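You operate a simulated robot arm through the tools that you are given. There is no shell and no other tool. Be economical: measure what you need, move in short steps, check, and stop when the job is done.

You are at the controls of a simulated two-armed robot. One attempt, no reset.

## Task
Put two of the screw blocks from the top of the white bench in the wide bowl. Then take the steel hose nipple and leave it on the top of the green bench. Then put the sample pan on the top of the brown bench away on the top of the green stand. Then shut the short flap with the green tab. The order counts. Set down upright: steel hose nipple.

Only the result counts: the job must be done as asked and must still hold three seconds after the hand-in. Knocking over, shifting, dropping, spilling or breaking anything else fails it.

## Robot
Two 6-joint arms with two-finger parallel grippers on one trunk, on a base that drives. Base frame: it is fixed to the floor where the robot stands at the start and does not move with it; the origin is under the middle of the robot, x ahead of it, y to its left, z up. Lengths are in m, angles in rad, forces in N, time in s.
The left shoulder is at the start at [0.06, 0.187, 1.147], the right one opposite. Places, roughly: sample pan [0.5, 3.5, 0.75]; short flap with the green tab [-5.1, -1.3, 1]; steel hose nipple (4x4x6 cm) [0.4, 3.4, 0.9]; top of the green bench [0.6, 1.6, 0.8]; top of the green stand [-6.3, 0, 0.9]; wide bowl (48x44x17 cm) [-1.3, 4, 0.7]. Payload 1.57 kg a hand.
Tool frame (each hand has its own): the origin (TCP) lies between the finger pads and is the grasp point; the fingertips stand 0.03 m ahead of it; z points along the fingers, y is the line along which they close. Largest opening 0.11 m; finger width 0.024, thickness 0.012; the body of the gripper, 0.048 by 0.112 m, starts 0.078 m behind the TCP.
Orientation is told as [roll, pitch, yaw] about the base's x, y, z axes, in that order, counted from this pose: with the fingers straight down and closing along the base's y, the tool's x points along the base's -x, its y along +y and its z along -z.

## Interface
- The arms move only by the tool arm_command. It takes "left_series", "right_series" or both (then of equal length, played together; a hand with none holds still); each is a list that holds one entry, the list of rows, each a list of 7 numbers: the shift along the tool's x, y, z in units of 500 mm (1.0 is 500 mm), then the turn, a rotation vector about the tool's x, y, z in units of 90 degrees (1.0 is 90 degrees), then the finger opening in mm, from 0 to 110. In form: [[[dx, dy, dz, wx, wy, wz, claw], ...]]. A call has 1 to 10 rows; each row is the pose to reach, as a shift and turn from the pose commanded when the call began, along the tool's axes at that moment. A call with a number of a shift or a turn outside -1 to 1 is refused whole. Each row takes 0.2 s and may step no farther than 0.05 m and 0.15 rad from the row before; otherwise, or with a gripper value out of range, the whole call is refused. A pose out of reach is approached as far as the arm can. The call stops where the force on the tool passes 40 N (or 10 N more than at its start, if that is more) or the arm is blocked; 0.2 s more then pass. The fingers move at their own pace (about 0.153 m/s each) and stop on an object; they squeeze with about 33 N. The grip force told is the motor's: it shows also when the fingers shut on nothing. Time passes only in rows, and 0.2 s behind the last, so rows that repeat a pose let the fingers close. It gives the time, the measured TCP pose, the force on the tool (base axes), the opening and the grip force at its end, in the units of the frame above (readings bear some noise), with the torque about the TCP (base axes, N m) and any sound that the robot's microphone picked up.
- Cameras (640 x 400 px; columns grow to the right, rows downward): "scene" is now at [0.002, 0.0151, 1.6793]; the picture's right is [0.12, -0.99, 0.00], its down [-0.78, -0.10, -0.62] and it looks along [0.62, 0.08, -0.78] (base axes); focal length 273 px, centre (320, 200). "left" rides on the left gripper at [0.07, -0.016, -0.141] in its tool frame; the picture's right is [0.23, 0.97, 0.00], its down [-0.86, 0.20, -0.48] and it looks along [-0.47, 0.11, 0.88] (tool axes); focal length 222 px, centre (320, 200). "right" rides on the right gripper at [0.07, 0.016, -0.141] in its tool frame; the picture's right is [-0.23, 0.97, 0.00], its down [-0.86, -0.20, -0.48] and it looks along [-0.47, -0.11, 0.88] (tool axes); focal length 222 px, centre (320, 200). There is no depth. A picture from a camera that has moved, and an enlarged one, comes with that camera's place and axes in the base frame and with its lens. The place of the scene camera against the robot may be out by one fixed shift of up to 0.025 m in any direction.
- snapshot(camera): a new picture of that camera. The clock stands still meanwhile.
- slide_trunk(by): slides the trunk up (or, below 0, down) by that many m; the arms and the scene camera ride with it, the base frame stays. It gives what a move gives, with no picture.
- roll_base(legs): drives the robot by 1 to 6 legs, each [ahead, left, turn to the left] in m, m and rad, along the robot's own axes; the way and the turn of a leg run together, so that a leg with both is an arc; at most 1.5 m and 3.142 rad a leg. The arms and the cameras ride along, it lands a little off, and it stops where it bumps. It gives what a move gives.
- turn_head(pan, tilt): turns the head with the scene camera to pan (to the left, within 1.501 rad either way) and tilt (down, from -0.506 to 1.204), counted from straight ahead of the robot. It gives what a move gives.
- close_up(camera, box): a new picture of the part [left, top, right, bottom] of that camera's present view, enlarged. The clock stands still meanwhile.
- hand_in(): hands the job in; it is judged then, once.

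Work in short steps. Places have to be worked out from the pictures, the camera data and where the tool is seen: move nearer, look again, correct. Check each grasp and each placing, and mend what went wrong. You have 165 turns and 118 pictures in all, those below and enlarged ones among them. Open the grippers and draw the arms clear of the work before you hand the job in, unless the task says otherwise; then end with one line.

The tools are called after "Emit:" by a JSON object that holds its "fn" and its "kwargs". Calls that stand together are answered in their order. arm_command: Moves the arms, as the interface text tells. Its arguments: {"type":"object","properties":{"left_series":{"type":"array","items":{"type":"array","items":{"type":"array","items":{"type":"number"}}}},"right_series":{"type":"array","items":{"type":"array","items":{"type":"array","items":{"type":"number"}}}}},"required":[]} The other tools are called the same way: slide_trunk (by) slides the trunk up or down; roll_base (legs) drives the base; turn_head (pan, tilt) turns the head that bears the scene camera; snapshot (camera) takes a picture; close_up (camera, box) takes an enlarged picture of a part of a camera's view; hand_in () hands the job in.

At the start:

```text
time_s: 0.0
left_position: [0.4458, 0.1429, 1.1552]
left_ee_rot: [-0.001, 0.0, 0.001]
left_contact_force: [-0.6, -0.2, 0.7]
left_wrist_torque: [0.01, -0.02, 0.0]
left_opening: 0.11
left_gripper_force: 0.0
right_position: [0.3798, -0.2194, 1.1908]
right_ee_rot: [0.001, 0.0, 0.001]
right_contact_force: [0.0, -0.4, 0.0]
right_wrist_torque: [-0.02, 0.02, 0.0]
right_opening: 0.1099
right_gripper_force: 0.0
trunk travel left (down, up): [-0.775, 0.215]
robot x, y, heading: [0.0015, 0.0033, -0.001]
head pan, tilt: [0.126, 0.899]
```

scene: 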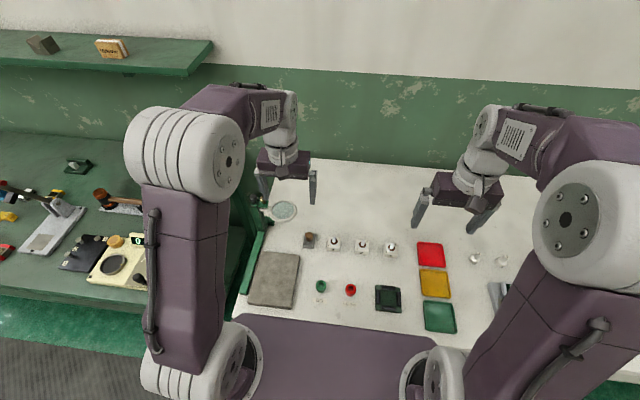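
right: 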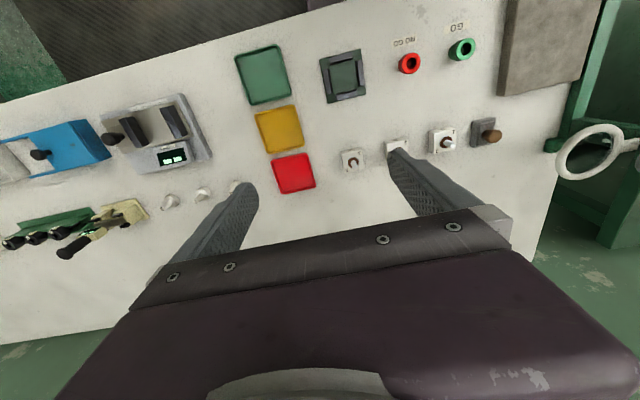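
left: 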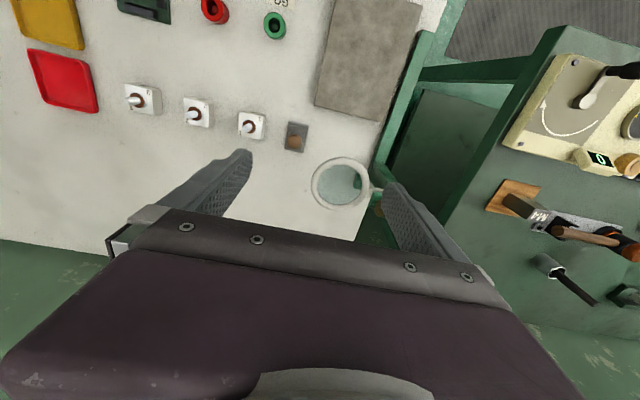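

The white bench in front shows small white blocks with screws; I take a closer look at them.

Emit:
{"fn": "close_up", "kwargs": {"camera": "scene", "box": [240, 190, 540, 340]}}

Emit:
{"fn": "close_up", "kwargs": {"camera": "right", "box": [0, 80, 320, 280]}}

Emit:
{"fn": "close_up", "kwargs": {"camera": "left", "box": [90, 50, 390, 240]}}

```text
2.13 times, centred on (390, 265) of scene
camera zoom: at [0.002, 0.0151, 1.6793], right [0.12, -0.99, 0.0], down [-0.78, -0.1, -0.62], along [0.62, 0.08, -0.78], focal length 583 px, centre (171, 61)
```

zoom: 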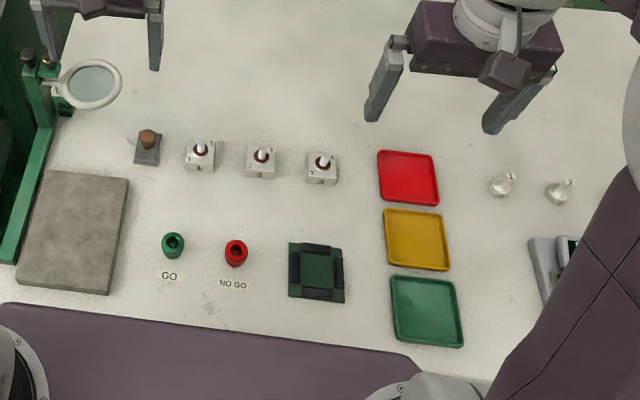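

```text
2.00 times, centred on (160, 180) of right
camera zoom: at [0.311, -0.2029, 1.3328], right [0.23, 0.97, 0.0], down [0.86, -0.2, 0.48], along [0.47, -0.11, -0.88], focal length 444 px, centre (640, 240)
```

zoom: 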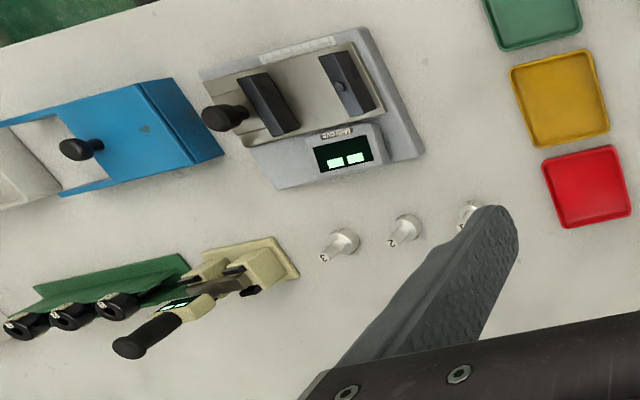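

```text
2.11 times, centred on (240, 145) of left
camera zoom: at [0.3763, 0.128, 1.2971], right [-0.23, 0.97, 0.0], down [0.86, 0.2, 0.48], along [0.47, 0.11, -0.88], focal length 468 px, centre (488, 316)
```

zoom: 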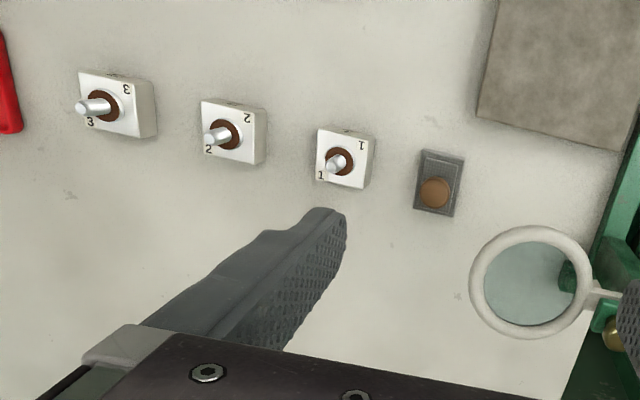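

Triangulating left and right views, the three screw blocks' tops are near [.48,.02], [.48,-.07], [.48,-.17] at z≈.868. I move the left hand over block 1 and the right over block 3, still high.

Emit:
{"fn": "arm_command", "kwargs": {"left_series": [[[-0.014, -0.048, 0.062, 0, 0, 0, 80], [-0.028, -0.097, 0.124, 0, 0, 0, 80], [-0.042, -0.145, 0.186, 0, 0, 0, 80], [-0.056, -0.194, 0.248, 0, 0, 0, 80], [-0.07, -0.242, 0.31, 0, 0, 0, 80]]], "right_series": [[[-0.04, 0.02, 0.076, 0, 0, 0, 80], [-0.08, 0.04, 0.152, 0, 0, 0, 80], [-0.12, 0.06, 0.228, 0, 0, 0, 80], [-0.16, 0.08, 0.304, 0, 0, 0, 80], [-0.198, 0.1, 0.38, 0, 0, 0, 80]]]}}

Emit:
{"fn": "snapshot", "kwargs": {"camera": "left"}}

Emit:
{"fn": "snapshot", "kwargs": {"camera": "right"}}

```text
time_s: 1.2
left_position: [0.4833, 0.0207, 0.9959]
left_ee_rot: [0.0, 0.002, -0.001]
left_contact_force: [-0.2, -0.3, -0.6]
left_wrist_torque: [-0.01, 0.0, 0.0]
left_opening: 0.0798
left_gripper_force: 0.1
right_position: [0.4823, -0.1693, 0.9989]
right_ee_rot: [0.0, 0.002, -0.001]
right_contact_force: [0.7, 0.3, -0.4]
right_wrist_torque: [0.01, 0.02, -0.03]
right_opening: 0.08
right_gripper_force: 0.2
trunk travel left (down, up): [-0.775, 0.215]
robot x, y, heading: [-0.0007, 0.0009, -0.003]
head pan, tilt: [0.126, 0.899]
```

```text
111 pictures are left
camera left: at [0.4128, 0.0049, 1.1389], right [-0.23, 0.97, 0.0], down [0.86, 0.2, 0.48], along [0.46, 0.11, -0.88], focal length 222 px, centre (320, 200)
```

left: 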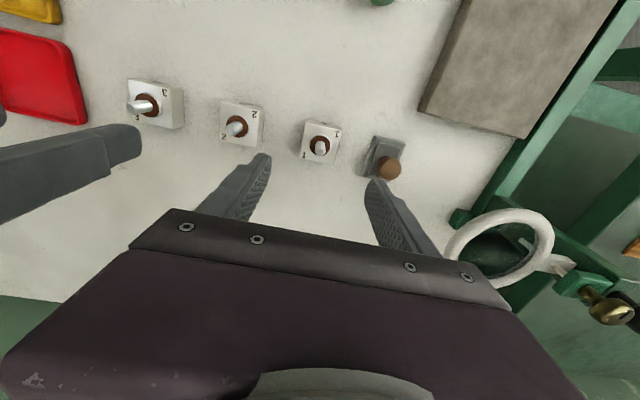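

```text
110 pictures are left
camera right: at [0.4132, -0.1523, 1.1407], right [0.23, 0.97, 0.0], down [0.86, -0.2, 0.48], along [0.46, -0.11, -0.88], focal length 222 px, centre (320, 200)
```

right: 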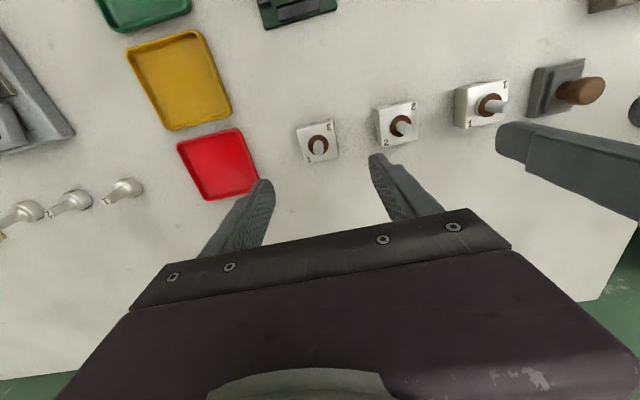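

Both are above their blocks and aligned with them. I go down to tips just above the bench to refine the height.

Emit:
{"fn": "arm_command", "kwargs": {"left_series": [[[0.004, 0.001, 0.08, 0, 0, 0, 66], [0.008, 0.002, 0.16, 0, 0, 0, 66], [0.012, 0.002, 0.22, 0, 0, 0, 66], [0.012, 0.002, 0.24, 0, 0, 0, 66]]], "right_series": [[[0.004, -0.001, 0.08, 0, 0, 0, 66], [0.008, -0.002, 0.16, 0, 0, 0, 66], [0.01, -0.003, 0.22, 0, 0, 0, 66], [0.01, -0.003, 0.24, 0, 0, 0, 66]]]}}

Emit:
{"fn": "snapshot", "kwargs": {"camera": "left"}}

Emit:
{"fn": "snapshot", "kwargs": {"camera": "right"}}

```text
time_s: 2.2
left_position: [0.4747, 0.0233, 0.8808]
left_ee_rot: [0.0, 0.0, 0.0]
left_contact_force: [0.5, -0.5, 0.3]
left_wrist_torque: [-0.02, -0.01, -0.03]
left_opening: 0.0661
left_gripper_force: 0.0
right_position: [0.4754, -0.1723, 0.8801]
right_ee_rot: [0.002, 0.0, 0.0]
right_contact_force: [-0.3, -0.4, 0.7]
right_wrist_torque: [0.0, -0.01, 0.0]
right_opening: 0.066
right_gripper_force: 0.0
trunk travel left (down, up): [-0.775, 0.215]
robot x, y, heading: [0.0005, -0.006, 0.001]
head pan, tilt: [0.126, 0.899]
```

```text
109 pictures are left
camera left: at [0.405, 0.0083, 1.0219], right [-0.23, 0.97, 0.0], down [0.86, 0.2, 0.48], along [0.47, 0.11, -0.88], focal length 222 px, centre (320, 200)
```

left: 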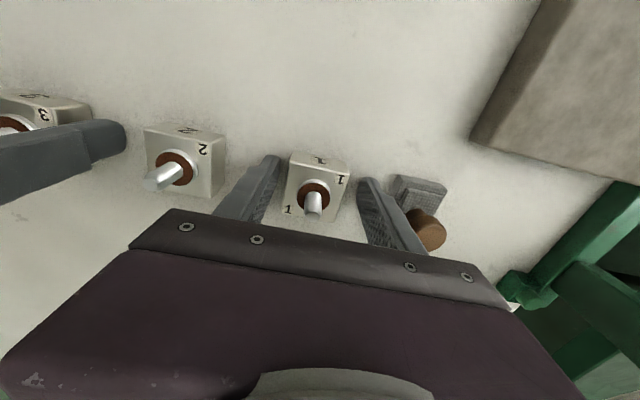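

```text
108 pictures are left
camera right: at [0.4056, -0.1546, 1.022], right [0.23, 0.97, 0.0], down [0.86, -0.2, 0.48], along [0.47, -0.11, -0.88], focal length 222 px, centre (320, 200)
```

right: 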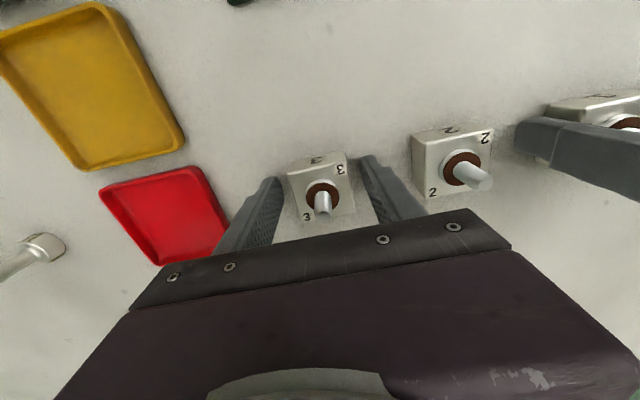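

The fingers straddle both blocks. I go 8 mm lower and slightly forward and close both.

Emit:
{"fn": "arm_command", "kwargs": {"left_series": [[[-0.014, 0, 0.016, 0, 0, 0, 66], [-0.014, 0, 0.016, 0, 0, 0, 0], [-0.014, 0, 0.016, 0, 0, 0, 0], [-0.014, 0, 0.016, 0, 0, 0, 0]]], "right_series": [[[-0.014, 0, 0.016, 0, 0, 0, 66], [-0.014, 0, 0.016, 0, 0, 0, 0], [-0.014, 0, 0.016, 0, 0, 0, 0], [-0.014, 0, 0.016, 0, 0, 0, 0]]]}}

```text
time_s: 2.7
left_position: [0.4771, 0.0275, 0.8807]
left_ee_rot: [-0.001, -0.015, 0.0]
left_contact_force: [-3.2, 7.9, 27.3]
left_wrist_torque: [0.27, 0.48, 0.23]
left_opening: 0.0436
left_gripper_force: 33.4
right_position: [0.4758, -0.1685, 0.8802]
right_ee_rot: [0.0, -0.012, 0.0]
right_contact_force: [-11.6, 1.0, 33.1]
right_wrist_torque: [0.04, 0.78, 0.36]
right_opening: 0.0436
right_gripper_force: 32.3
trunk travel left (down, up): [-0.775, 0.215]
robot x, y, heading: [-0.0016, 0.0009, -0.002]
head pan, tilt: [0.126, 0.899]
stopped in row 2 (left hand): the force on the tool passed its limit (the readings are from after the stop); the commanded pose is now the measured one
```

The tips touch the bench (top ≈ .85) and both blocks are gripped (43.6 mm). I lift straight up.

Emit:
{"fn": "arm_command", "kwargs": {"left_series": [[[0, 0, -0.02, 0, 0, 0, 0], [0, 0, -0.1, 0, 0, 0, 0], [0, 0, -0.2, 0, 0, 0, 0], [0, 0, -0.3, 0, 0, 0, 0]]], "right_series": [[[0, 0, -0.02, 0, 0, 0, 0], [0, 0, -0.1, 0, 0, 0, 0], [0, 0, -0.2, 0, 0, 0, 0], [0, 0, -0.3, 0, 0, 0, 0]]]}}

Emit:
{"fn": "snapshot", "kwargs": {"camera": "left"}}

Emit:
{"fn": "snapshot", "kwargs": {"camera": "right"}}

```text
time_s: 3.7
left_position: [0.4816, 0.0236, 1.0265]
left_ee_rot: [0.001, -0.001, -0.003]
left_contact_force: [-0.9, -0.5, -4.4]
left_wrist_torque: [0.0, 0.02, -0.01]
left_opening: 0.0437
left_gripper_force: 32.8
right_position: [0.4827, -0.1713, 1.0215]
right_ee_rot: [0.003, -0.004, 0.0]
right_contact_force: [-0.4, 0.7, -3.9]
right_wrist_torque: [0.0, 0.0, 0.01]
right_opening: 0.0436
right_gripper_force: 32.7
trunk travel left (down, up): [-0.775, 0.215]
robot x, y, heading: [0.0002, 0.0029, 0.002]
head pan, tilt: [0.126, 0.899]
```

```text
107 pictures are left
camera left: at [0.4122, 0.0081, 1.1684], right [-0.23, 0.97, 0.0], down [0.85, 0.2, 0.48], along [0.47, 0.11, -0.88], focal length 222 px, centre (320, 200)
```

left: 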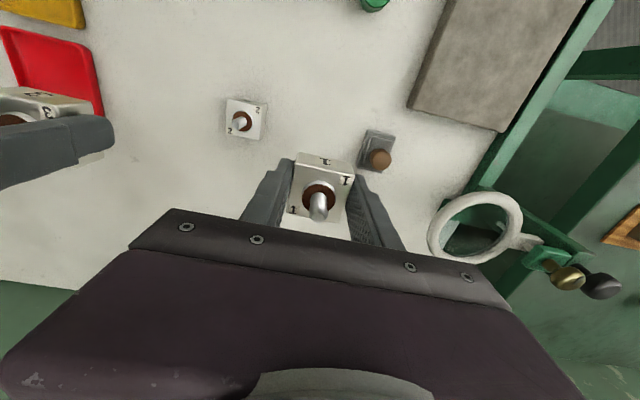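

```text
106 pictures are left
camera right: at [0.4123, -0.1546, 1.1641], right [0.23, 0.97, 0.0], down [0.85, -0.2, 0.48], along [0.47, -0.11, -0.88], focal length 222 px, centre (320, 200)
```

right: 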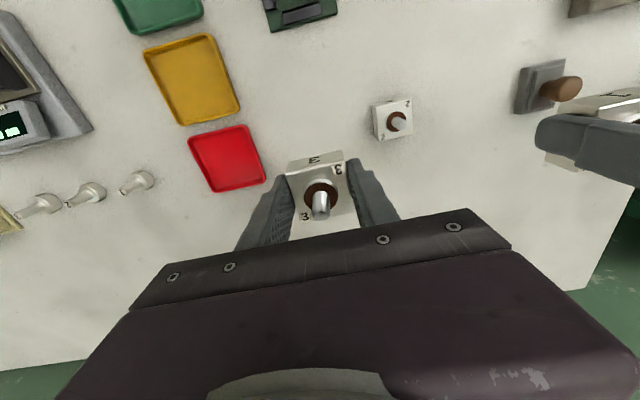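

Both blocks are held. I draw the arms in towards the body and up, then look around with the head.

Emit:
{"fn": "arm_command", "kwargs": {"left_series": [[[0.06, 0.04, -0.06, 0, 0, 0, 0], [0.12, 0.08, -0.12, 0, 0, 0, 0], [0.18, 0.12, -0.16, 0, 0, 0, 0], [0.24, 0.16, -0.18, 0, 0, 0, 0], [0.3, 0.2, -0.18, 0, 0, 0, 0]]], "right_series": [[[0.06, -0.02, -0.06, 0, 0, 0, 0], [0.12, -0.03, -0.12, 0, 0, 0, 0], [0.18, -0.04, -0.16, 0, 0, 0, 0], [0.24, -0.05, -0.18, 0, 0, 0, 0], [0.3, -0.06, -0.18, 0, 0, 0, 0]]]}}

Emit:
{"fn": "turn_head", "kwargs": {"pan": 1.3, "tilt": 0.35}}

Emit:
{"fn": "snapshot", "kwargs": {"camera": "scene"}}

```text
time_s: 4.9
left_position: [0.3294, 0.1261, 1.1151]
left_ee_rot: [0.001, -0.006, -0.002]
left_contact_force: [-0.8, 0.4, -4.7]
left_wrist_torque: [-0.03, 0.03, -0.02]
left_opening: 0.0437
left_gripper_force: 33.5
right_position: [0.3303, -0.2005, 1.1129]
right_ee_rot: [0.001, -0.005, 0.0]
right_contact_force: [-0.1, -0.2, -4.0]
right_wrist_torque: [-0.02, -0.04, 0.05]
right_opening: 0.0439
right_gripper_force: 32.9
trunk travel left (down, up): [-0.775, 0.215]
robot x, y, heading: [-0.0011, 0.0001, -0.005]
head pan, tilt: [0.126, 0.899]
```

```text
time_s: 6.3
left_position: [0.3322, 0.1246, 1.114]
left_ee_rot: [0.001, -0.001, -0.001]
left_contact_force: [-1.1, -0.4, -3.8]
left_wrist_torque: [0.01, 0.01, 0.0]
left_opening: 0.0438
left_gripper_force: 32.9
right_position: [0.3334, -0.1991, 1.1108]
right_ee_rot: [0.001, -0.004, 0.0]
right_contact_force: [-0.3, 0.5, -4.0]
right_wrist_torque: [0.0, 0.01, -0.02]
right_opening: 0.0439
right_gripper_force: 33.2
trunk travel left (down, up): [-0.775, 0.215]
robot x, y, heading: [-0.0006, -0.0022, -0.002]
head pan, tilt: [1.3, 0.351]
```

```text
105 pictures are left
camera scene: at [-0.0472, 0.0952, 1.7268], right [0.96, -0.27, 0.0], down [-0.09, -0.33, -0.94], along [0.25, 0.9, -0.34], focal length 273 px, centre (320, 200)
```

scene: 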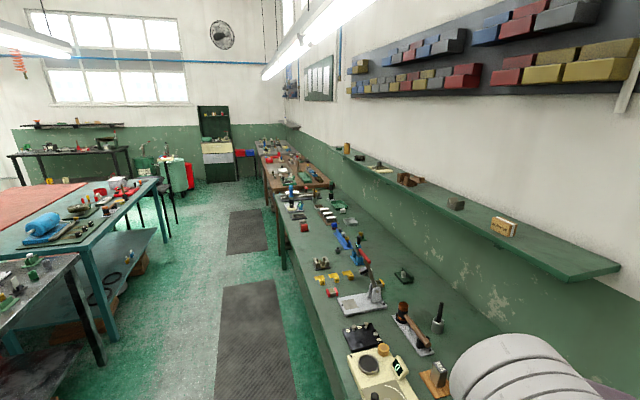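

I zoom on the far left region, where the bowl should project (near pixel 147,184), to find it.

Emit:
{"fn": "close_up", "kwargs": {"camera": "scene", "box": [0, 100, 200, 250]}}

Emit:
{"fn": "close_up", "kwargs": {"camera": "scene", "box": [180, 90, 400, 250]}}

```text
2.67 times, centred on (100, 175) of scene
camera zoom: at [-0.0472, 0.0952, 1.7268], right [0.96, -0.27, 0.0], down [-0.09, -0.33, -0.94], along [0.25, 0.9, -0.34], focal length 729 px, centre (907, 267)
```

zoom: 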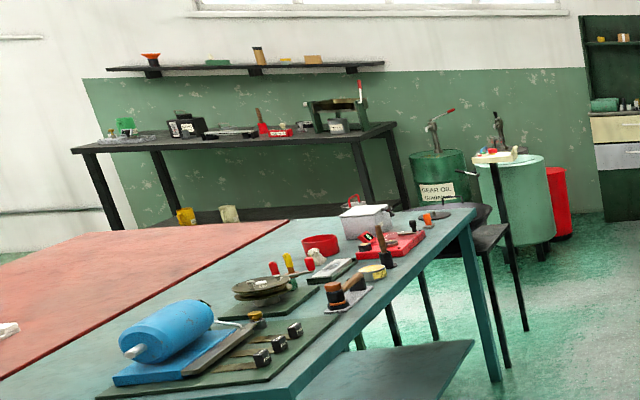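

```text
2.50 times, centred on (290, 170) of scene
camera zoom: at [-0.0472, 0.0952, 1.7268], right [0.96, -0.27, 0.0], down [-0.09, -0.33, -0.94], along [0.25, 0.9, -0.34], focal length 683 px, centre (395, 275)
```

zoom: 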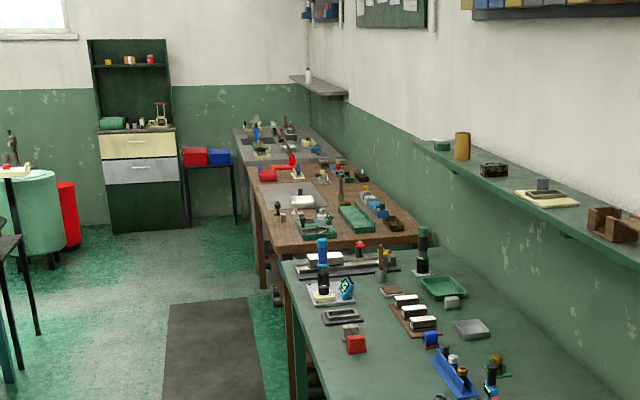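

The bowl isn't seen yet. Before moving the base I check both sides and behind for free floor.

Emit:
{"fn": "turn_head", "kwargs": {"pan": 1.5, "tilt": 0.6}}

Emit:
{"fn": "snapshot", "kwargs": {"camera": "scene"}}

Emit:
{"fn": "turn_head", "kwargs": {"pan": -1.5, "tilt": 0.5}}

Emit:
{"fn": "snapshot", "kwargs": {"camera": "scene"}}

```text
time_s: 7.1
left_position: [0.3328, 0.1231, 1.1138]
left_ee_rot: [0.002, -0.001, -0.003]
left_contact_force: [0.2, -0.2, -3.9]
left_wrist_torque: [0.02, 0.03, 0.03]
left_opening: 0.0438
left_gripper_force: 33.4
right_position: [0.3337, -0.2001, 1.1123]
right_ee_rot: [0.0, -0.003, -0.001]
right_contact_force: [-0.5, 0.3, -4.6]
right_wrist_torque: [-0.02, 0.01, -0.02]
right_opening: 0.0439
right_gripper_force: 32.8
trunk travel left (down, up): [-0.775, 0.215]
robot x, y, heading: [-0.0039, -0.0038, 0.0]
head pan, tilt: [1.499, 0.6]
```

```text
102 pictures are left
camera scene: at [-0.0661, 0.0936, 1.7041], right [1.0, -0.07, 0.0], down [-0.04, -0.56, -0.83], along [0.06, 0.82, -0.56], focal length 273 px, centre (320, 200)
```

scene: 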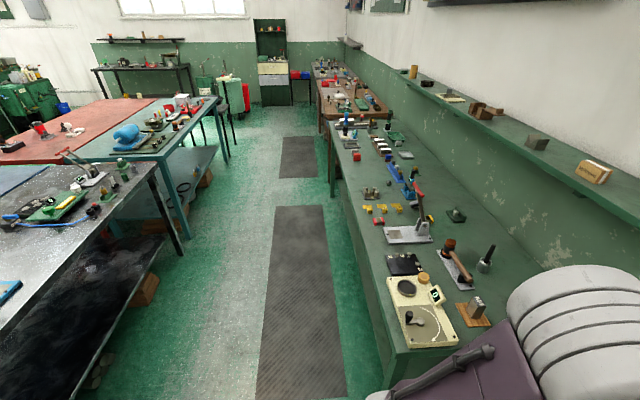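

```text
time_s: 9.7
left_position: [0.3326, 0.1249, 1.1151]
left_ee_rot: [0.002, -0.003, -0.002]
left_contact_force: [0.7, 0.3, -3.6]
left_wrist_torque: [0.0, 0.03, 0.03]
left_opening: 0.0437
left_gripper_force: 33.0
right_position: [0.3333, -0.1999, 1.1132]
right_ee_rot: [0.001, -0.003, 0.001]
right_contact_force: [-0.5, 0.6, -4.6]
right_wrist_torque: [0.02, 0.0, -0.01]
right_opening: 0.0438
right_gripper_force: 33.0
trunk travel left (down, up): [-0.775, 0.215]
robot x, y, heading: [-0.0008, -0.0025, 0.001]
head pan, tilt: [-1.499, 0.499]
```

```text
101 pictures are left
camera scene: at [-0.0659, -0.0852, 1.7131], right [-1.0, -0.07, 0.0], down [-0.04, 0.48, -0.88], along [0.06, -0.88, -0.48], focal length 273 px, centre (320, 200)
```

scene: 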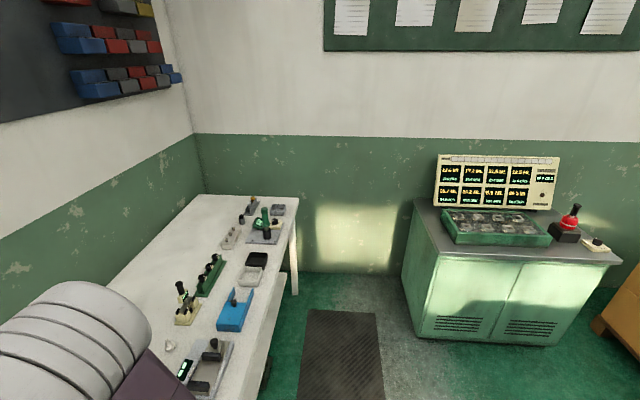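

The aisle at x≈-1.1…0.2 is clear. I back up 0.45 m, turn left and drive along the aisle, then look.

Emit:
{"fn": "roll_base", "kwargs": {"legs": [[-0.45, 0, 0], [0, 0, 1.571], [1.3, 0, 0], [1.0, 0, 0]]}}

Emit:
{"fn": "turn_head", "kwargs": {"pan": 0.5, "tilt": 0.5}}

Emit:
{"fn": "snapshot", "kwargs": {"camera": "scene"}}

```text
time_s: 27.1
left_position: [-0.669, 2.5963, 1.1149]
left_ee_rot: [0.001, -0.004, 1.609]
left_contact_force: [0.7, 0.8, -3.6]
left_wrist_torque: [-0.02, 0.0, -0.02]
left_opening: 0.0434
left_gripper_force: 33.2
right_position: [-0.3445, 2.6088, 1.1112]
right_ee_rot: [0.0, -0.006, 1.612]
right_contact_force: [-0.4, -0.1, -4.1]
right_wrist_torque: [0.01, 0.04, -0.01]
right_opening: 0.0435
right_gripper_force: 33.0
trunk travel left (down, up): [-0.775, 0.215]
robot x, y, heading: [-0.5311, 2.2676, 1.607]
head pan, tilt: [-1.499, 0.499]
```

```text
time_s: 29.0
left_position: [-0.6706, 2.5971, 1.115]
left_ee_rot: [0.002, -0.002, 1.608]
left_contact_force: [0.1, -0.1, -3.8]
left_wrist_torque: [-0.03, 0.02, -0.02]
left_opening: 0.0436
left_gripper_force: 32.4
right_position: [-0.3439, 2.6105, 1.112]
right_ee_rot: [0.002, -0.004, 1.611]
right_contact_force: [0.2, -0.7, -3.5]
right_wrist_torque: [-0.01, 0.02, 0.02]
right_opening: 0.0438
right_gripper_force: 32.7
trunk travel left (down, up): [-0.775, 0.215]
robot x, y, heading: [-0.5277, 2.2668, 1.61]
head pan, tilt: [0.499, 0.499]
```

```text
100 pictures are left
camera scene: at [-0.5889, 2.2939, 1.7131], right [0.86, 0.51, 0.0], down [0.25, -0.41, -0.88], along [-0.45, 0.75, -0.48], focal length 273 px, centre (320, 200)
```

scene: 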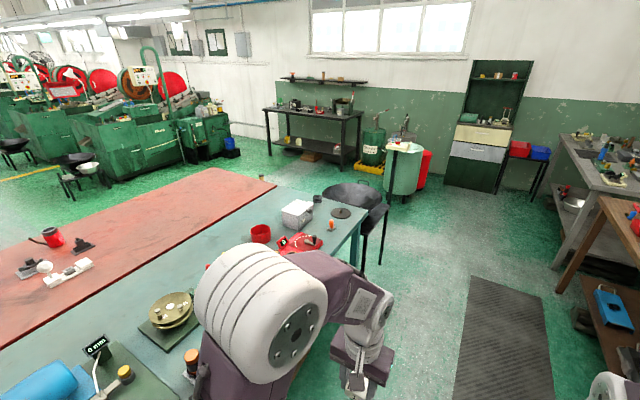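

The wide dark bowl sits on a stand past the end of the teal table, about [-1.3,4.0]. I drive up beside it and turn to face it.

Emit:
{"fn": "roll_base", "kwargs": {"legs": [[0.9, 0, -0.04], [0.83, 0, 0], [0, 0, 1.571]]}}

Emit:
{"fn": "turn_head", "kwargs": {"pan": 0, "tilt": 0.8}}

Emit:
{"fn": "snapshot", "kwargs": {"camera": "scene"}}

```text
time_s: 41.6
left_position: [-0.8828, 3.8584, 1.116]
left_ee_rot: [0.002, 0.0, -3.109]
left_contact_force: [-0.3, -0.6, -4.6]
left_wrist_torque: [0.02, -0.02, -0.03]
left_opening: 0.0437
left_gripper_force: 32.9
right_position: [-0.8942, 4.1841, 1.1122]
right_ee_rot: [0.001, -0.003, -3.107]
right_contact_force: [-0.3, -0.4, -5.0]
right_wrist_torque: [-0.02, -0.02, 0.0]
right_opening: 0.0436
right_gripper_force: 33.1
trunk travel left (down, up): [-0.775, 0.215]
robot x, y, heading: [-0.5546, 3.9974, -3.1]
head pan, tilt: [0.499, 0.499]
```

```text
time_s: 42.5
left_position: [-0.8829, 3.8601, 1.1142]
left_ee_rot: [0.002, -0.001, -3.109]
left_contact_force: [-1.2, -0.1, -4.4]
left_wrist_torque: [0.01, -0.02, 0.02]
left_opening: 0.0438
left_gripper_force: 33.1
right_position: [-0.8934, 4.1842, 1.1118]
right_ee_rot: [0.0, -0.003, -3.107]
right_contact_force: [-0.2, -0.2, -2.5]
right_wrist_torque: [0.0, -0.02, -0.01]
right_opening: 0.0438
right_gripper_force: 32.9
trunk travel left (down, up): [-0.775, 0.215]
robot x, y, heading: [-0.555, 3.9953, -3.109]
head pan, tilt: [0.0, 0.799]
```

```text
99 pictures are left
camera scene: at [-0.5889, 4.0001, 1.6872], right [-0.04, 1.0, 0.0], down [0.72, 0.03, -0.7], along [-0.7, -0.03, -0.72], focal length 273 px, centre (320, 200)
```

scene: 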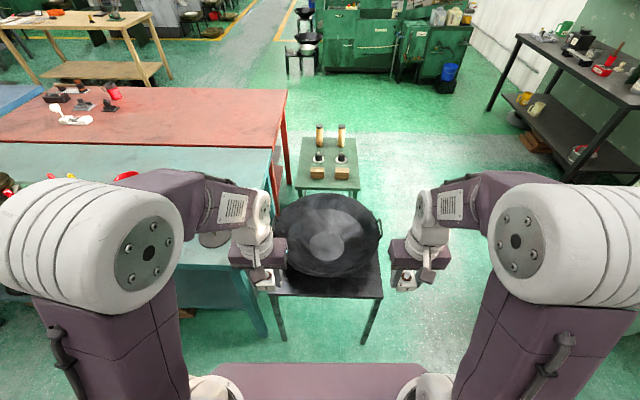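

The bowl's rim centre is about [-1.30,4.02]; stand edge at x≈-1.1. I creep forward 0.18 m.

Emit:
{"fn": "roll_base", "kwargs": {"legs": [[0.18, 0, 0]]}}

Emit:
{"fn": "snapshot", "kwargs": {"camera": "scene"}}

Emit:
{"fn": "snapshot", "kwargs": {"camera": "left"}}

Emit:
{"fn": "snapshot", "kwargs": {"camera": "right"}}

```text
time_s: 44.1
left_position: [-1.0594, 3.8538, 1.1165]
left_ee_rot: [0.001, -0.003, -3.107]
left_contact_force: [0.1, 0.6, -5.2]
left_wrist_torque: [0.0, 0.01, 0.0]
left_opening: 0.0437
left_gripper_force: 33.1
right_position: [-1.0714, 4.1782, 1.1139]
right_ee_rot: [0.0, -0.007, -3.109]
right_contact_force: [-0.3, -0.9, -5.0]
right_wrist_torque: [0.03, 0.04, -0.03]
right_opening: 0.0437
right_gripper_force: 32.4
trunk travel left (down, up): [-0.775, 0.215]
robot x, y, heading: [-0.7361, 3.9906, -3.101]
head pan, tilt: [0.0, 0.799]
```

```text
98 pictures are left
camera scene: at [-0.7653, 3.9942, 1.6872], right [-0.03, 1.0, 0.0], down [0.72, 0.02, -0.7], along [-0.7, -0.02, -0.72], focal length 273 px, centre (320, 200)
```

scene: 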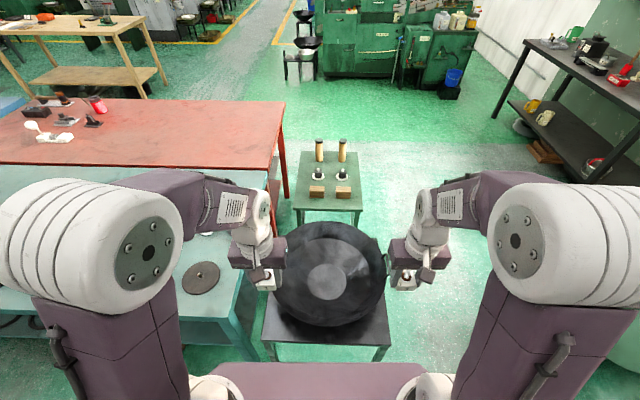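

```text
97 pictures are left
camera left: at [-0.9906, 3.8727, 1.257], right [0.26, -0.97, 0.0], down [-0.85, -0.23, 0.48], along [-0.47, -0.12, -0.88], focal length 222 px, centre (320, 200)
```

left: 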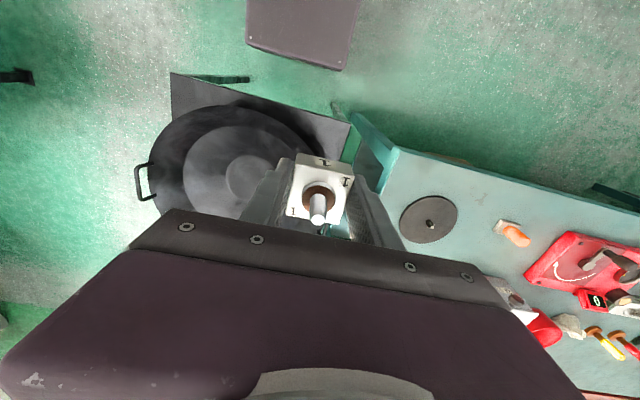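

```text
96 pictures are left
camera right: at [-1.0009, 4.1651, 1.2546], right [-0.19, -0.98, 0.0], down [-0.86, 0.17, 0.48], along [-0.47, 0.09, -0.88], focal length 222 px, centre (320, 200)
```

right: 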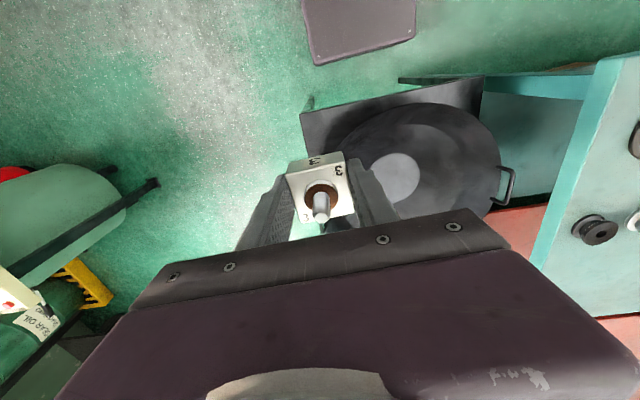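

The bowl's inner bottom centres near [-1.285,4.01,.67]. I bring the right block over the inside of the bowl and lower it partly.

Emit:
{"fn": "arm_command", "kwargs": {"right_series": [[[-0.07, 0.048, 0, 0, 0, 0, 0], [-0.14, 0.097, 0, 0, 0, 0, 0], [-0.21, 0.145, 0, 0, 0, 0, 0], [-0.28, 0.194, 0.02, 0, 0, 0, 0], [-0.348, 0.242, 0.08, 0, 0, 0, 0], [-0.348, 0.242, 0.18, 0, 0, 0, 0], [-0.348, 0.242, 0.28, 0, 0, 0, 0], [-0.348, 0.242, 0.38, 0, 0, 0, 0], [-0.348, 0.242, 0.48, 0, 0, 0, 0], [-0.348, 0.242, 0.58, 0, 0, 0, 0]]]}}

Emit:
{"fn": "snapshot", "kwargs": {"camera": "right"}}

Emit:
{"fn": "snapshot", "kwargs": {"camera": "scene"}}

```text
refused: row 5 steps farther than a row can; nothing moved
```

```text
95 pictures are left
camera right: at [-1.0009, 4.1651, 1.2546], right [-0.19, -0.98, 0.0], down [-0.86, 0.17, 0.48], along [-0.47, 0.09, -0.88], focal length 222 px, centre (320, 200)
```

right: 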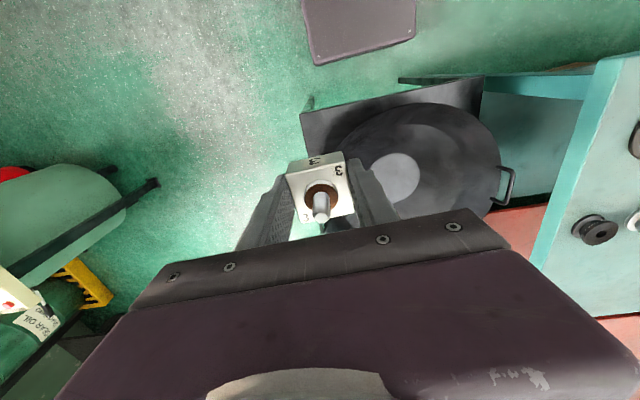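

```text
94 pictures are left
camera scene: at [-0.7653, 3.9942, 1.6872], right [-0.03, 1.0, 0.0], down [0.72, 0.02, -0.7], along [-0.7, -0.02, -0.72], focal length 273 px, centre (320, 200)
```

scene: 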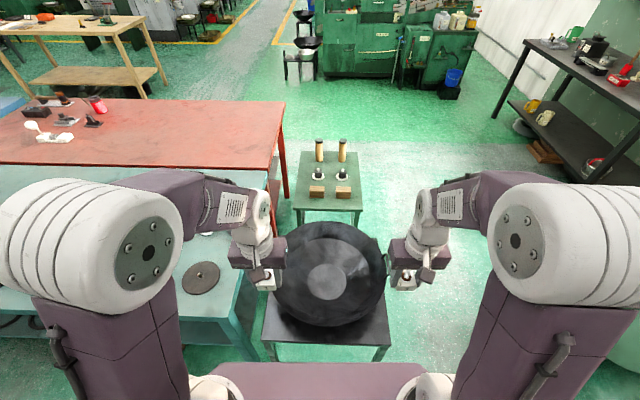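

The call was refused for step size; I use smaller steps.

Emit:
{"fn": "arm_command", "kwargs": {"right_series": [[[-0.07, 0.048, 0, 0, 0, 0, 0], [-0.14, 0.097, 0, 0, 0, 0, 0], [-0.21, 0.145, 0, 0, 0, 0, 0], [-0.28, 0.194, 0, 0, 0, 0, 0], [-0.348, 0.242, 0, 0, 0, 0, 0], [-0.348, 0.242, 0.098, 0, 0, 0, 0], [-0.348, 0.242, 0.196, 0, 0, 0, 0], [-0.348, 0.242, 0.294, 0, 0, 0, 0], [-0.348, 0.242, 0.392, 0, 0, 0, 0], [-0.348, 0.242, 0.49, 0, 0, 0, 0]]]}}

Emit:
{"fn": "snapshot", "kwargs": {"camera": "right"}}

```text
time_s: 46.3
left_position: [-1.0658, 3.8532, 1.114]
left_ee_rot: [0.002, 0.0, -3.108]
left_contact_force: [0.7, -0.2, -3.7]
left_wrist_torque: [0.03, -0.02, -0.03]
left_opening: 0.0438
left_gripper_force: 32.5
right_position: [-1.2454, 4.0488, 0.8676]
right_ee_rot: [0.001, -0.003, -3.109]
right_contact_force: [-1.5, 0.0, -4.5]
right_wrist_torque: [-0.01, 0.01, -0.04]
right_opening: 0.0438
right_gripper_force: 33.3
trunk travel left (down, up): [-0.775, 0.215]
robot x, y, heading: [-0.7306, 3.9859, -3.107]
head pan, tilt: [0.0, 0.799]
```

```text
93 pictures are left
camera right: at [-1.1745, 4.0363, 1.0088], right [-0.19, -0.98, 0.0], down [-0.86, 0.17, 0.48], along [-0.47, 0.09, -0.88], focal length 222 px, centre (320, 200)
```

right: 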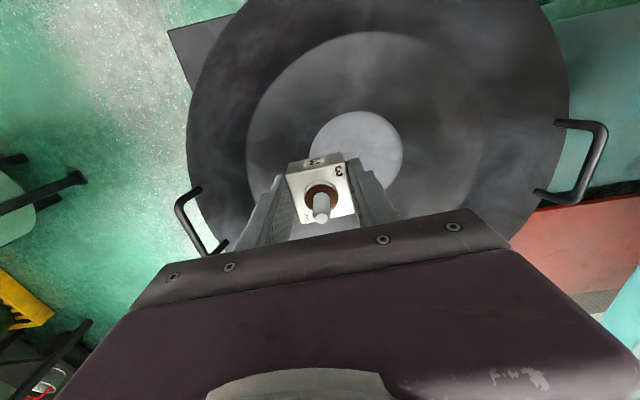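

The flat disc (radius ~7 cm) centres at [-1.287,4.00]. I shift slightly forward and descend towards the bottom.

Emit:
{"fn": "arm_command", "kwargs": {"right_series": [[[-0.025, 0.02, 0.08, 0, 0, 0, 0], [-0.025, 0.02, 0.16, 0, 0, 0, 0], [-0.025, 0.02, 0.24, 0, 0, 0, 0], [-0.025, 0.02, 0.29, 0, 0, 0, 0], [-0.025, 0.02, 0.31, 0, 0, 0, 0]]]}}

Emit:
{"fn": "snapshot", "kwargs": {"camera": "right"}}

```text
time_s: 47.5
left_position: [-1.0626, 3.8536, 1.1141]
left_ee_rot: [0.003, -0.003, -3.109]
left_contact_force: [0.1, -0.8, -4.2]
left_wrist_torque: [0.02, -0.04, 0.01]
left_opening: 0.0438
left_gripper_force: 33.1
right_position: [-1.246, 4.0445, 0.7217]
right_ee_rot: [0.001, -0.003, -3.107]
right_contact_force: [0.4, -0.1, -3.7]
right_wrist_torque: [0.01, -0.03, 0.0]
right_opening: 0.0435
right_gripper_force: 33.4
right hand out of reach, approached as far as the arm can: row 4, 5
trunk travel left (down, up): [-0.775, 0.215]
robot x, y, heading: [-0.7322, 3.9917, -3.108]
head pan, tilt: [0.0, 0.799]
```

```text
92 pictures are left
camera right: at [-1.176, 4.031, 0.8641], right [-0.19, -0.98, 0.0], down [-0.86, 0.17, 0.48], along [-0.47, 0.09, -0.88], focal length 222 px, centre (320, 200)
```

right: 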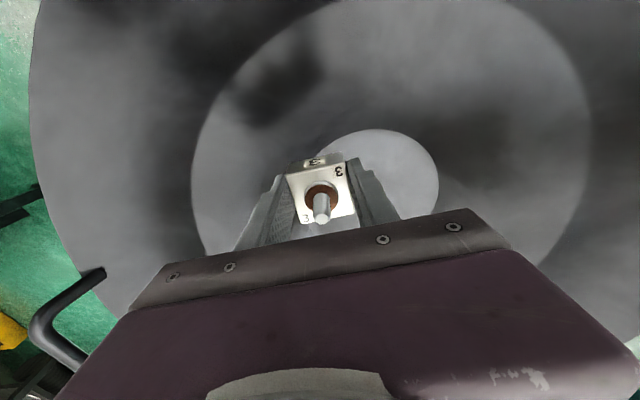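

The arm is at its reach limit here. I raise the hand a little, lower the trunk 0.12 m, then go on down.

Emit:
{"fn": "arm_command", "kwargs": {"right_series": [[[0, 0.02, -0.1, 0, 0, 0, 0], [0, 0.03, -0.2, 0, 0, 0, 0]]]}}

Emit:
{"fn": "slide_trunk", "kwargs": {"by": -0.12}}

Emit:
{"fn": "snapshot", "kwargs": {"camera": "left"}}

```text
refused: row 1 steps farther than a row can; nothing moved
```

```text
time_s: 48.3
left_position: [-1.0605, 3.8528, 1.0595]
left_ee_rot: [0.0, -0.005, -3.107]
left_contact_force: [-0.2, -0.2, -4.3]
left_wrist_torque: [-0.01, -0.04, -0.01]
left_opening: 0.0439
left_gripper_force: 33.3
right_position: [-1.2507, 4.0423, 0.6747]
right_ee_rot: [0.001, -0.016, -3.106]
right_contact_force: [0.6, -3.2, 13.4]
right_wrist_torque: [0.49, -0.2, -0.05]
right_opening: 0.0436
right_gripper_force: 33.0
trunk travel left (down, up): [-0.72, 0.27]
robot x, y, heading: [-0.7352, 3.9859, -3.104]
head pan, tilt: [0.0, 0.799]
stopped: the force on the tool passed its limit (the readings are from after the stop); the commanded pose is now the measured one
```

```text
91 pictures are left
camera left: at [-0.991, 3.8717, 1.2016], right [0.26, -0.97, 0.0], down [-0.85, -0.23, 0.48], along [-0.46, -0.12, -0.88], focal length 222 px, centre (320, 200)
```

left: 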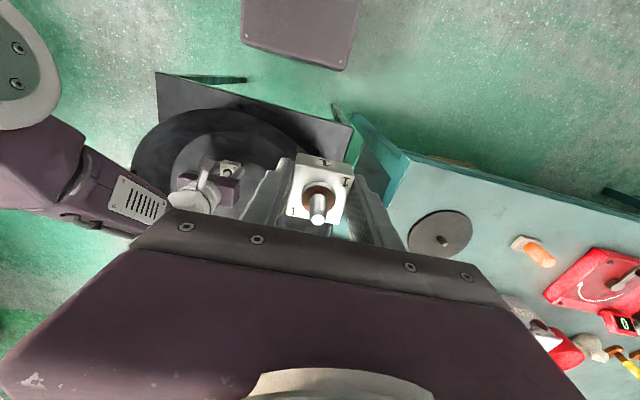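

My raise was refused, so the trunk slide put the block on the bowl's bottom; it stopped gently (contact ~13 N). I open the right hand and lift straight up.

Emit:
{"fn": "arm_command", "kwargs": {"right_series": [[[0, 0, 0, 0, 0, 0, 62], [0, 0, 0, 0, 0, 0, 62], [0, 0, -0.06, 0, 0, 0, 62], [0, 0, -0.15, 0, 0, 0, 62], [0, 0, -0.24, 0, 0, 0, 62], [0, 0, -0.33, 0, 0, 0, 62]]]}}

Emit:
{"fn": "snapshot", "kwargs": {"camera": "right"}}

```text
time_s: 49.7
left_position: [-1.0619, 3.8528, 1.0605]
left_ee_rot: [0.001, -0.002, -3.11]
left_contact_force: [0.5, -0.3, -4.3]
left_wrist_torque: [0.0, -0.01, -0.02]
left_opening: 0.0439
left_gripper_force: 32.8
right_position: [-1.2499, 4.0444, 0.8391]
right_ee_rot: [-0.001, -0.01, -3.106]
right_contact_force: [0.7, -0.1, 0.4]
right_wrist_torque: [-0.02, -0.02, 0.0]
right_opening: 0.0621
right_gripper_force: 0.0
trunk travel left (down, up): [-0.72, 0.27]
robot x, y, heading: [-0.7361, 3.9897, -3.108]
head pan, tilt: [0.0, 0.799]
```

```text
90 pictures are left
camera right: at [-1.1777, 4.0313, 0.9804], right [-0.19, -0.98, 0.0], down [-0.86, 0.17, 0.49], along [-0.48, 0.09, -0.87], focal length 222 px, centre (320, 200)
```

right: 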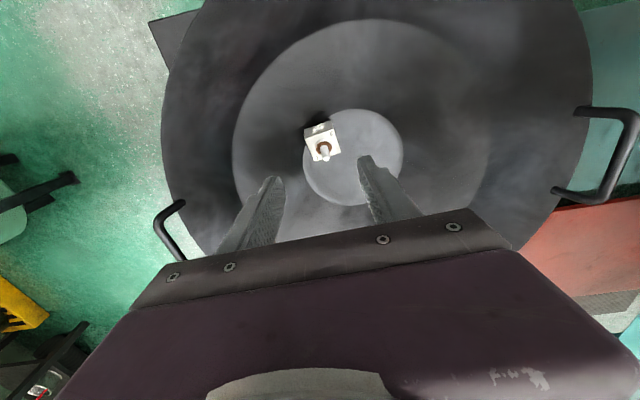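

Block 3 is upright in the bowl. I clear the right hand out and then bring the left one over, in sequence.

Emit:
{"fn": "arm_command", "kwargs": {"right_series": [[[0, 0, -0.09, 0, 0, 0, 62], [0, 0, -0.18, 0, 0, 0, 62], [0, 0, -0.27, 0, 0, 0, 62], [0.05, -0.08, -0.28, 0, 0, 0, 62], [0.1, -0.16, -0.28, 0, 0, 0, 62], [0.15, -0.24, -0.28, 0, 0, 0, 62], [0.2, -0.3, -0.28, 0, 0, 0, 62]]]}}

Emit:
{"fn": "arm_command", "kwargs": {"left_series": [[[-0.07, -0.045, 0, 0, 0, 0, 0], [-0.14, -0.09, 0, 0, 0, 0, 0], [-0.21, -0.135, 0, 0, 0, 0, 0], [-0.28, -0.18, 0, 0, 0, 0, 0], [-0.358, -0.225, 0, 0, 0, 0, 0], [-0.358, -0.225, 0.09, 0, 0, 0, 0], [-0.358, -0.225, 0.18, 0, 0, 0, 0], [-0.358, -0.225, 0.27, 0, 0, 0, 0], [-0.358, -0.225, 0.36, 0, 0, 0, 0], [-0.358, -0.225, 0.45, 0, 0, 0, 0]]]}}

Emit:
{"fn": "snapshot", "kwargs": {"camera": "left"}}

```text
time_s: 51.3
left_position: [-1.0625, 3.8551, 1.0594]
left_ee_rot: [0.002, -0.003, -3.109]
left_contact_force: [-0.4, 1.1, -4.2]
left_wrist_torque: [-0.01, -0.02, 0.0]
left_opening: 0.0435
left_gripper_force: 33.4
right_position: [-1.1496, 4.1994, 0.9775]
right_ee_rot: [0.002, -0.014, -3.105]
right_contact_force: [-0.7, 0.8, -0.3]
right_wrist_torque: [-0.02, 0.02, 0.02]
right_opening: 0.062
right_gripper_force: 0.1
trunk travel left (down, up): [-0.72, 0.27]
robot x, y, heading: [-0.734, 3.9877, -3.106]
head pan, tilt: [0.0, 0.799]
```

```text
time_s: 53.5
left_position: [-1.2464, 3.9622, 0.8369]
left_ee_rot: [0.004, -0.002, -3.111]
left_contact_force: [0.3, 0.2, -4.8]
left_wrist_torque: [-0.01, -0.03, -0.01]
left_opening: 0.0435
left_gripper_force: 32.8
right_position: [-1.1523, 4.198, 0.9771]
right_ee_rot: [0.001, -0.01, -3.106]
right_contact_force: [0.6, -0.1, 0.1]
right_wrist_torque: [0.01, 0.01, -0.01]
right_opening: 0.0618
right_gripper_force: 0.1
trunk travel left (down, up): [-0.72, 0.27]
robot x, y, heading: [-0.7353, 3.9904, -3.106]
head pan, tilt: [0.0, 0.799]
```

```text
89 pictures are left
camera left: at [-1.1767, 3.9814, 0.9793], right [0.26, -0.97, 0.0], down [-0.85, -0.23, 0.48], along [-0.46, -0.12, -0.88], focal length 222 px, centre (320, 200)
```

left: 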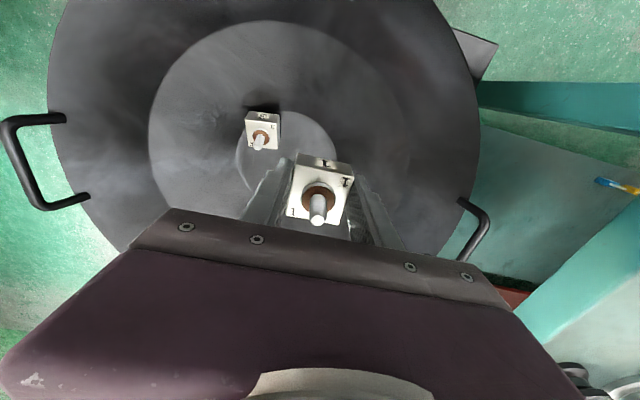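

Clear of block 3. I lower the left block to just above the bottom, feeling for contact.

Emit:
{"fn": "arm_command", "kwargs": {"left_series": [[[0, 0, 0.09, 0, 0, 0, 0], [0, 0, 0.18, 0, 0, 0, 0], [0, 0, 0.25, 0, 0, 0, 0], [0, 0, 0.29, 0, 0, 0, 0], [0, 0, 0.31, 0, 0, 0, 0], [0, 0, 0.32, 0, 0, 0, 0], [0, 0, 0.33, 0, 0, 0, 0]]]}}

Emit:
{"fn": "snapshot", "kwargs": {"camera": "left"}}

```text
time_s: 55.1
left_position: [-1.233, 3.9552, 0.6835]
left_ee_rot: [-0.001, -0.012, -3.112]
left_contact_force: [-6.2, 1.7, 21.0]
left_wrist_torque: [-0.79, -0.18, -0.2]
left_opening: 0.0436
left_gripper_force: 33.1
left hand out of reach, approached as far as the arm can: row 4, 5, 6, 7
right_position: [-1.1489, 4.2, 0.9797]
right_ee_rot: [0.002, -0.01, -3.107]
right_contact_force: [0.7, 1.2, -0.7]
right_wrist_torque: [-0.02, -0.01, -0.04]
right_opening: 0.0621
right_gripper_force: 0.0
trunk travel left (down, up): [-0.72, 0.27]
robot x, y, heading: [-0.736, 3.9897, -3.102]
head pan, tilt: [0.0, 0.799]
```

```text
88 pictures are left
camera left: at [-1.1625, 3.9746, 0.8239], right [0.26, -0.97, 0.0], down [-0.84, -0.23, 0.49], along [-0.47, -0.12, -0.87], focal length 222 px, centre (320, 200)
```

left: 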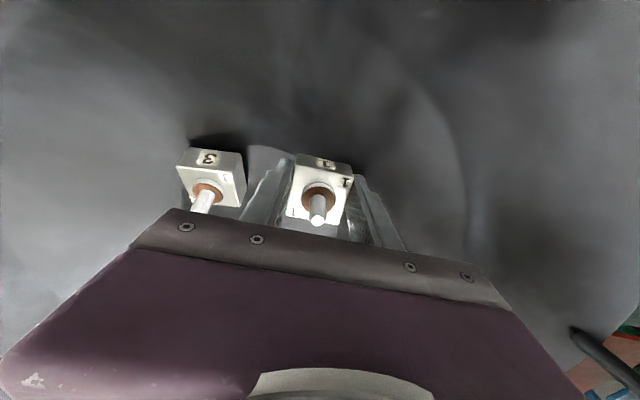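

In contact with the bowl's bottom. I open moderately (block 3 stands beside) and lift.

Emit:
{"fn": "arm_command", "kwargs": {"left_series": [[[0, 0, 0, 0, 0, 0, 56], [0, 0, 0, 0, 0, 0, 56], [0, 0, -0.04, 0, 0, 0, 56], [0, 0, -0.12, 0, 0, 0, 56], [0, 0, -0.21, 0, 0, 0, 56], [0, 0, -0.3, 0, 0, 0, 56]]]}}

Emit:
{"fn": "snapshot", "kwargs": {"camera": "left"}}

```text
time_s: 56.5
left_position: [-1.2298, 3.9561, 0.8304]
left_ee_rot: [0.001, -0.001, -3.107]
left_contact_force: [1.6, 1.1, 0.8]
left_wrist_torque: [0.0, 0.01, -0.01]
left_opening: 0.0561
left_gripper_force: 0.1
right_position: [-1.1495, 4.1999, 0.9782]
right_ee_rot: [0.003, -0.012, -3.105]
right_contact_force: [0.3, 0.0, 0.3]
right_wrist_torque: [0.01, 0.0, 0.03]
right_opening: 0.062
right_gripper_force: 0.1
trunk travel left (down, up): [-0.72, 0.27]
robot x, y, heading: [-0.737, 3.9869, -3.109]
head pan, tilt: [0.0, 0.799]
```

```text
87 pictures are left
camera left: at [-1.1608, 3.9745, 0.9712], right [0.26, -0.97, 0.0], down [-0.85, -0.23, 0.48], along [-0.46, -0.13, -0.88], focal length 222 px, centre (320, 200)
```

left: 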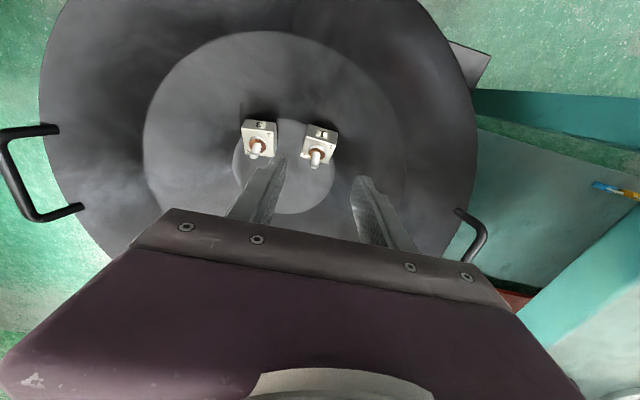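

Both blocks stand in the bowl. I lift and draw both hands in before driving off.

Emit:
{"fn": "arm_command", "kwargs": {"left_series": [[[0, 0, -0.09, 0, 0, 0, 56], [0, 0, -0.18, 0, 0, 0, 56], [0, 0, -0.27, 0, 0, 0, 56], [0, 0, -0.36, 0, 0, 0, 56], [0.09, 0.02, -0.36, 0, 0, 0, 56], [0.18, 0.06, -0.36, 0, 0, 0, 56], [0.26, 0.1, -0.36, 0, 0, 0, 56], [0.34, 0.14, -0.36, 0, 0, 0, 56]]], "right_series": [[[0, 0, -0.06, 0, 0, 0, 56], [0.0, 0, -0.1, 0, 0, 0, 56], [0.02, 0, -0.1, 0, 0, 0, 56], [0.04, 0, -0.1, 0, 0, 0, 56], [0.08, 0, -0.1, 0, 0, 0, 56], [0.12, 0, -0.1, 0, 0, 0, 56], [0.16, 0, -0.1, 0, 0, 0, 56], [0.2, 0, -0.1, 0, 0, 0, 56]]]}}

Emit:
{"fn": "roll_base", "kwargs": {"legs": [[-0.35, 0, 0], [0, 0, -1.571], [0, 0, -1.571]]}}

Emit:
{"fn": "turn_head", "kwargs": {"pan": -0.3, "tilt": 0.6}}

Emit:
{"fn": "snapshot", "kwargs": {"camera": "scene"}}

```text
time_s: 58.3
left_position: [-1.056, 3.8893, 1.0089]
left_ee_rot: [0.0, -0.006, -3.108]
left_contact_force: [0.6, -0.6, 0.9]
left_wrist_torque: [0.02, 0.07, 0.02]
left_opening: 0.0559
left_gripper_force: 0.0
right_position: [-1.0508, 4.2012, 1.0276]
right_ee_rot: [0.0, -0.012, -3.108]
right_contact_force: [0.4, 0.1, -0.8]
right_wrist_torque: [-0.01, -0.02, 0.01]
right_opening: 0.0562
right_gripper_force: 0.0
trunk travel left (down, up): [-0.72, 0.27]
robot x, y, heading: [-0.7338, 3.9919, -3.108]
head pan, tilt: [0.0, 0.799]
```

```text
time_s: 68.0
left_position: [-0.0647, 4.1219, 1.0074]
left_ee_rot: [0.002, -0.002, 0.096]
left_contact_force: [-0.5, 0.0, -0.3]
left_wrist_torque: [0.0, 0.01, 0.0]
left_opening: 0.056
left_gripper_force: 0.1
right_position: [-0.052, 3.8111, 1.027]
right_ee_rot: [0.002, -0.011, 0.097]
right_contact_force: [-0.8, 0.3, 0.4]
right_wrist_torque: [0.01, -0.01, 0.0]
right_opening: 0.0562
right_gripper_force: 0.0
trunk travel left (down, up): [-0.72, 0.27]
robot x, y, heading: [-0.3838, 4.0052, 0.094]
head pan, tilt: [0.0, 0.799]
```

```text
time_s: 68.8
left_position: [-0.065, 4.1235, 1.0083]
left_ee_rot: [0.002, -0.003, 0.097]
left_contact_force: [-0.1, -0.8, -0.2]
left_wrist_torque: [-0.01, 0.02, 0.02]
left_opening: 0.0561
left_gripper_force: 0.0
right_position: [-0.0517, 3.8094, 1.026]
right_ee_rot: [0.002, -0.011, 0.098]
right_contact_force: [0.8, 0.6, 0.0]
right_wrist_torque: [0.0, -0.03, -0.01]
right_opening: 0.056
right_gripper_force: 0.1
trunk travel left (down, up): [-0.72, 0.27]
robot x, y, heading: [-0.3821, 4.0006, 0.095]
head pan, tilt: [-0.3, 0.6]
```

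```text
86 pictures are left
camera scene: at [-0.3686, 3.9833, 1.6494], right [-0.2, -0.98, 0.0], down [-0.55, 0.11, -0.82], along [0.81, -0.16, -0.57], focal length 273 px, centre (320, 200)
```

scene: 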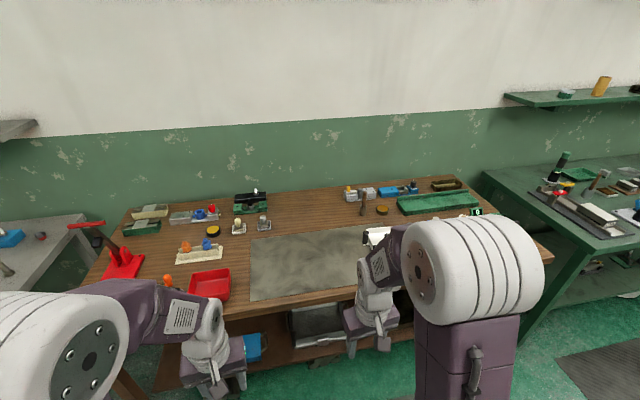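

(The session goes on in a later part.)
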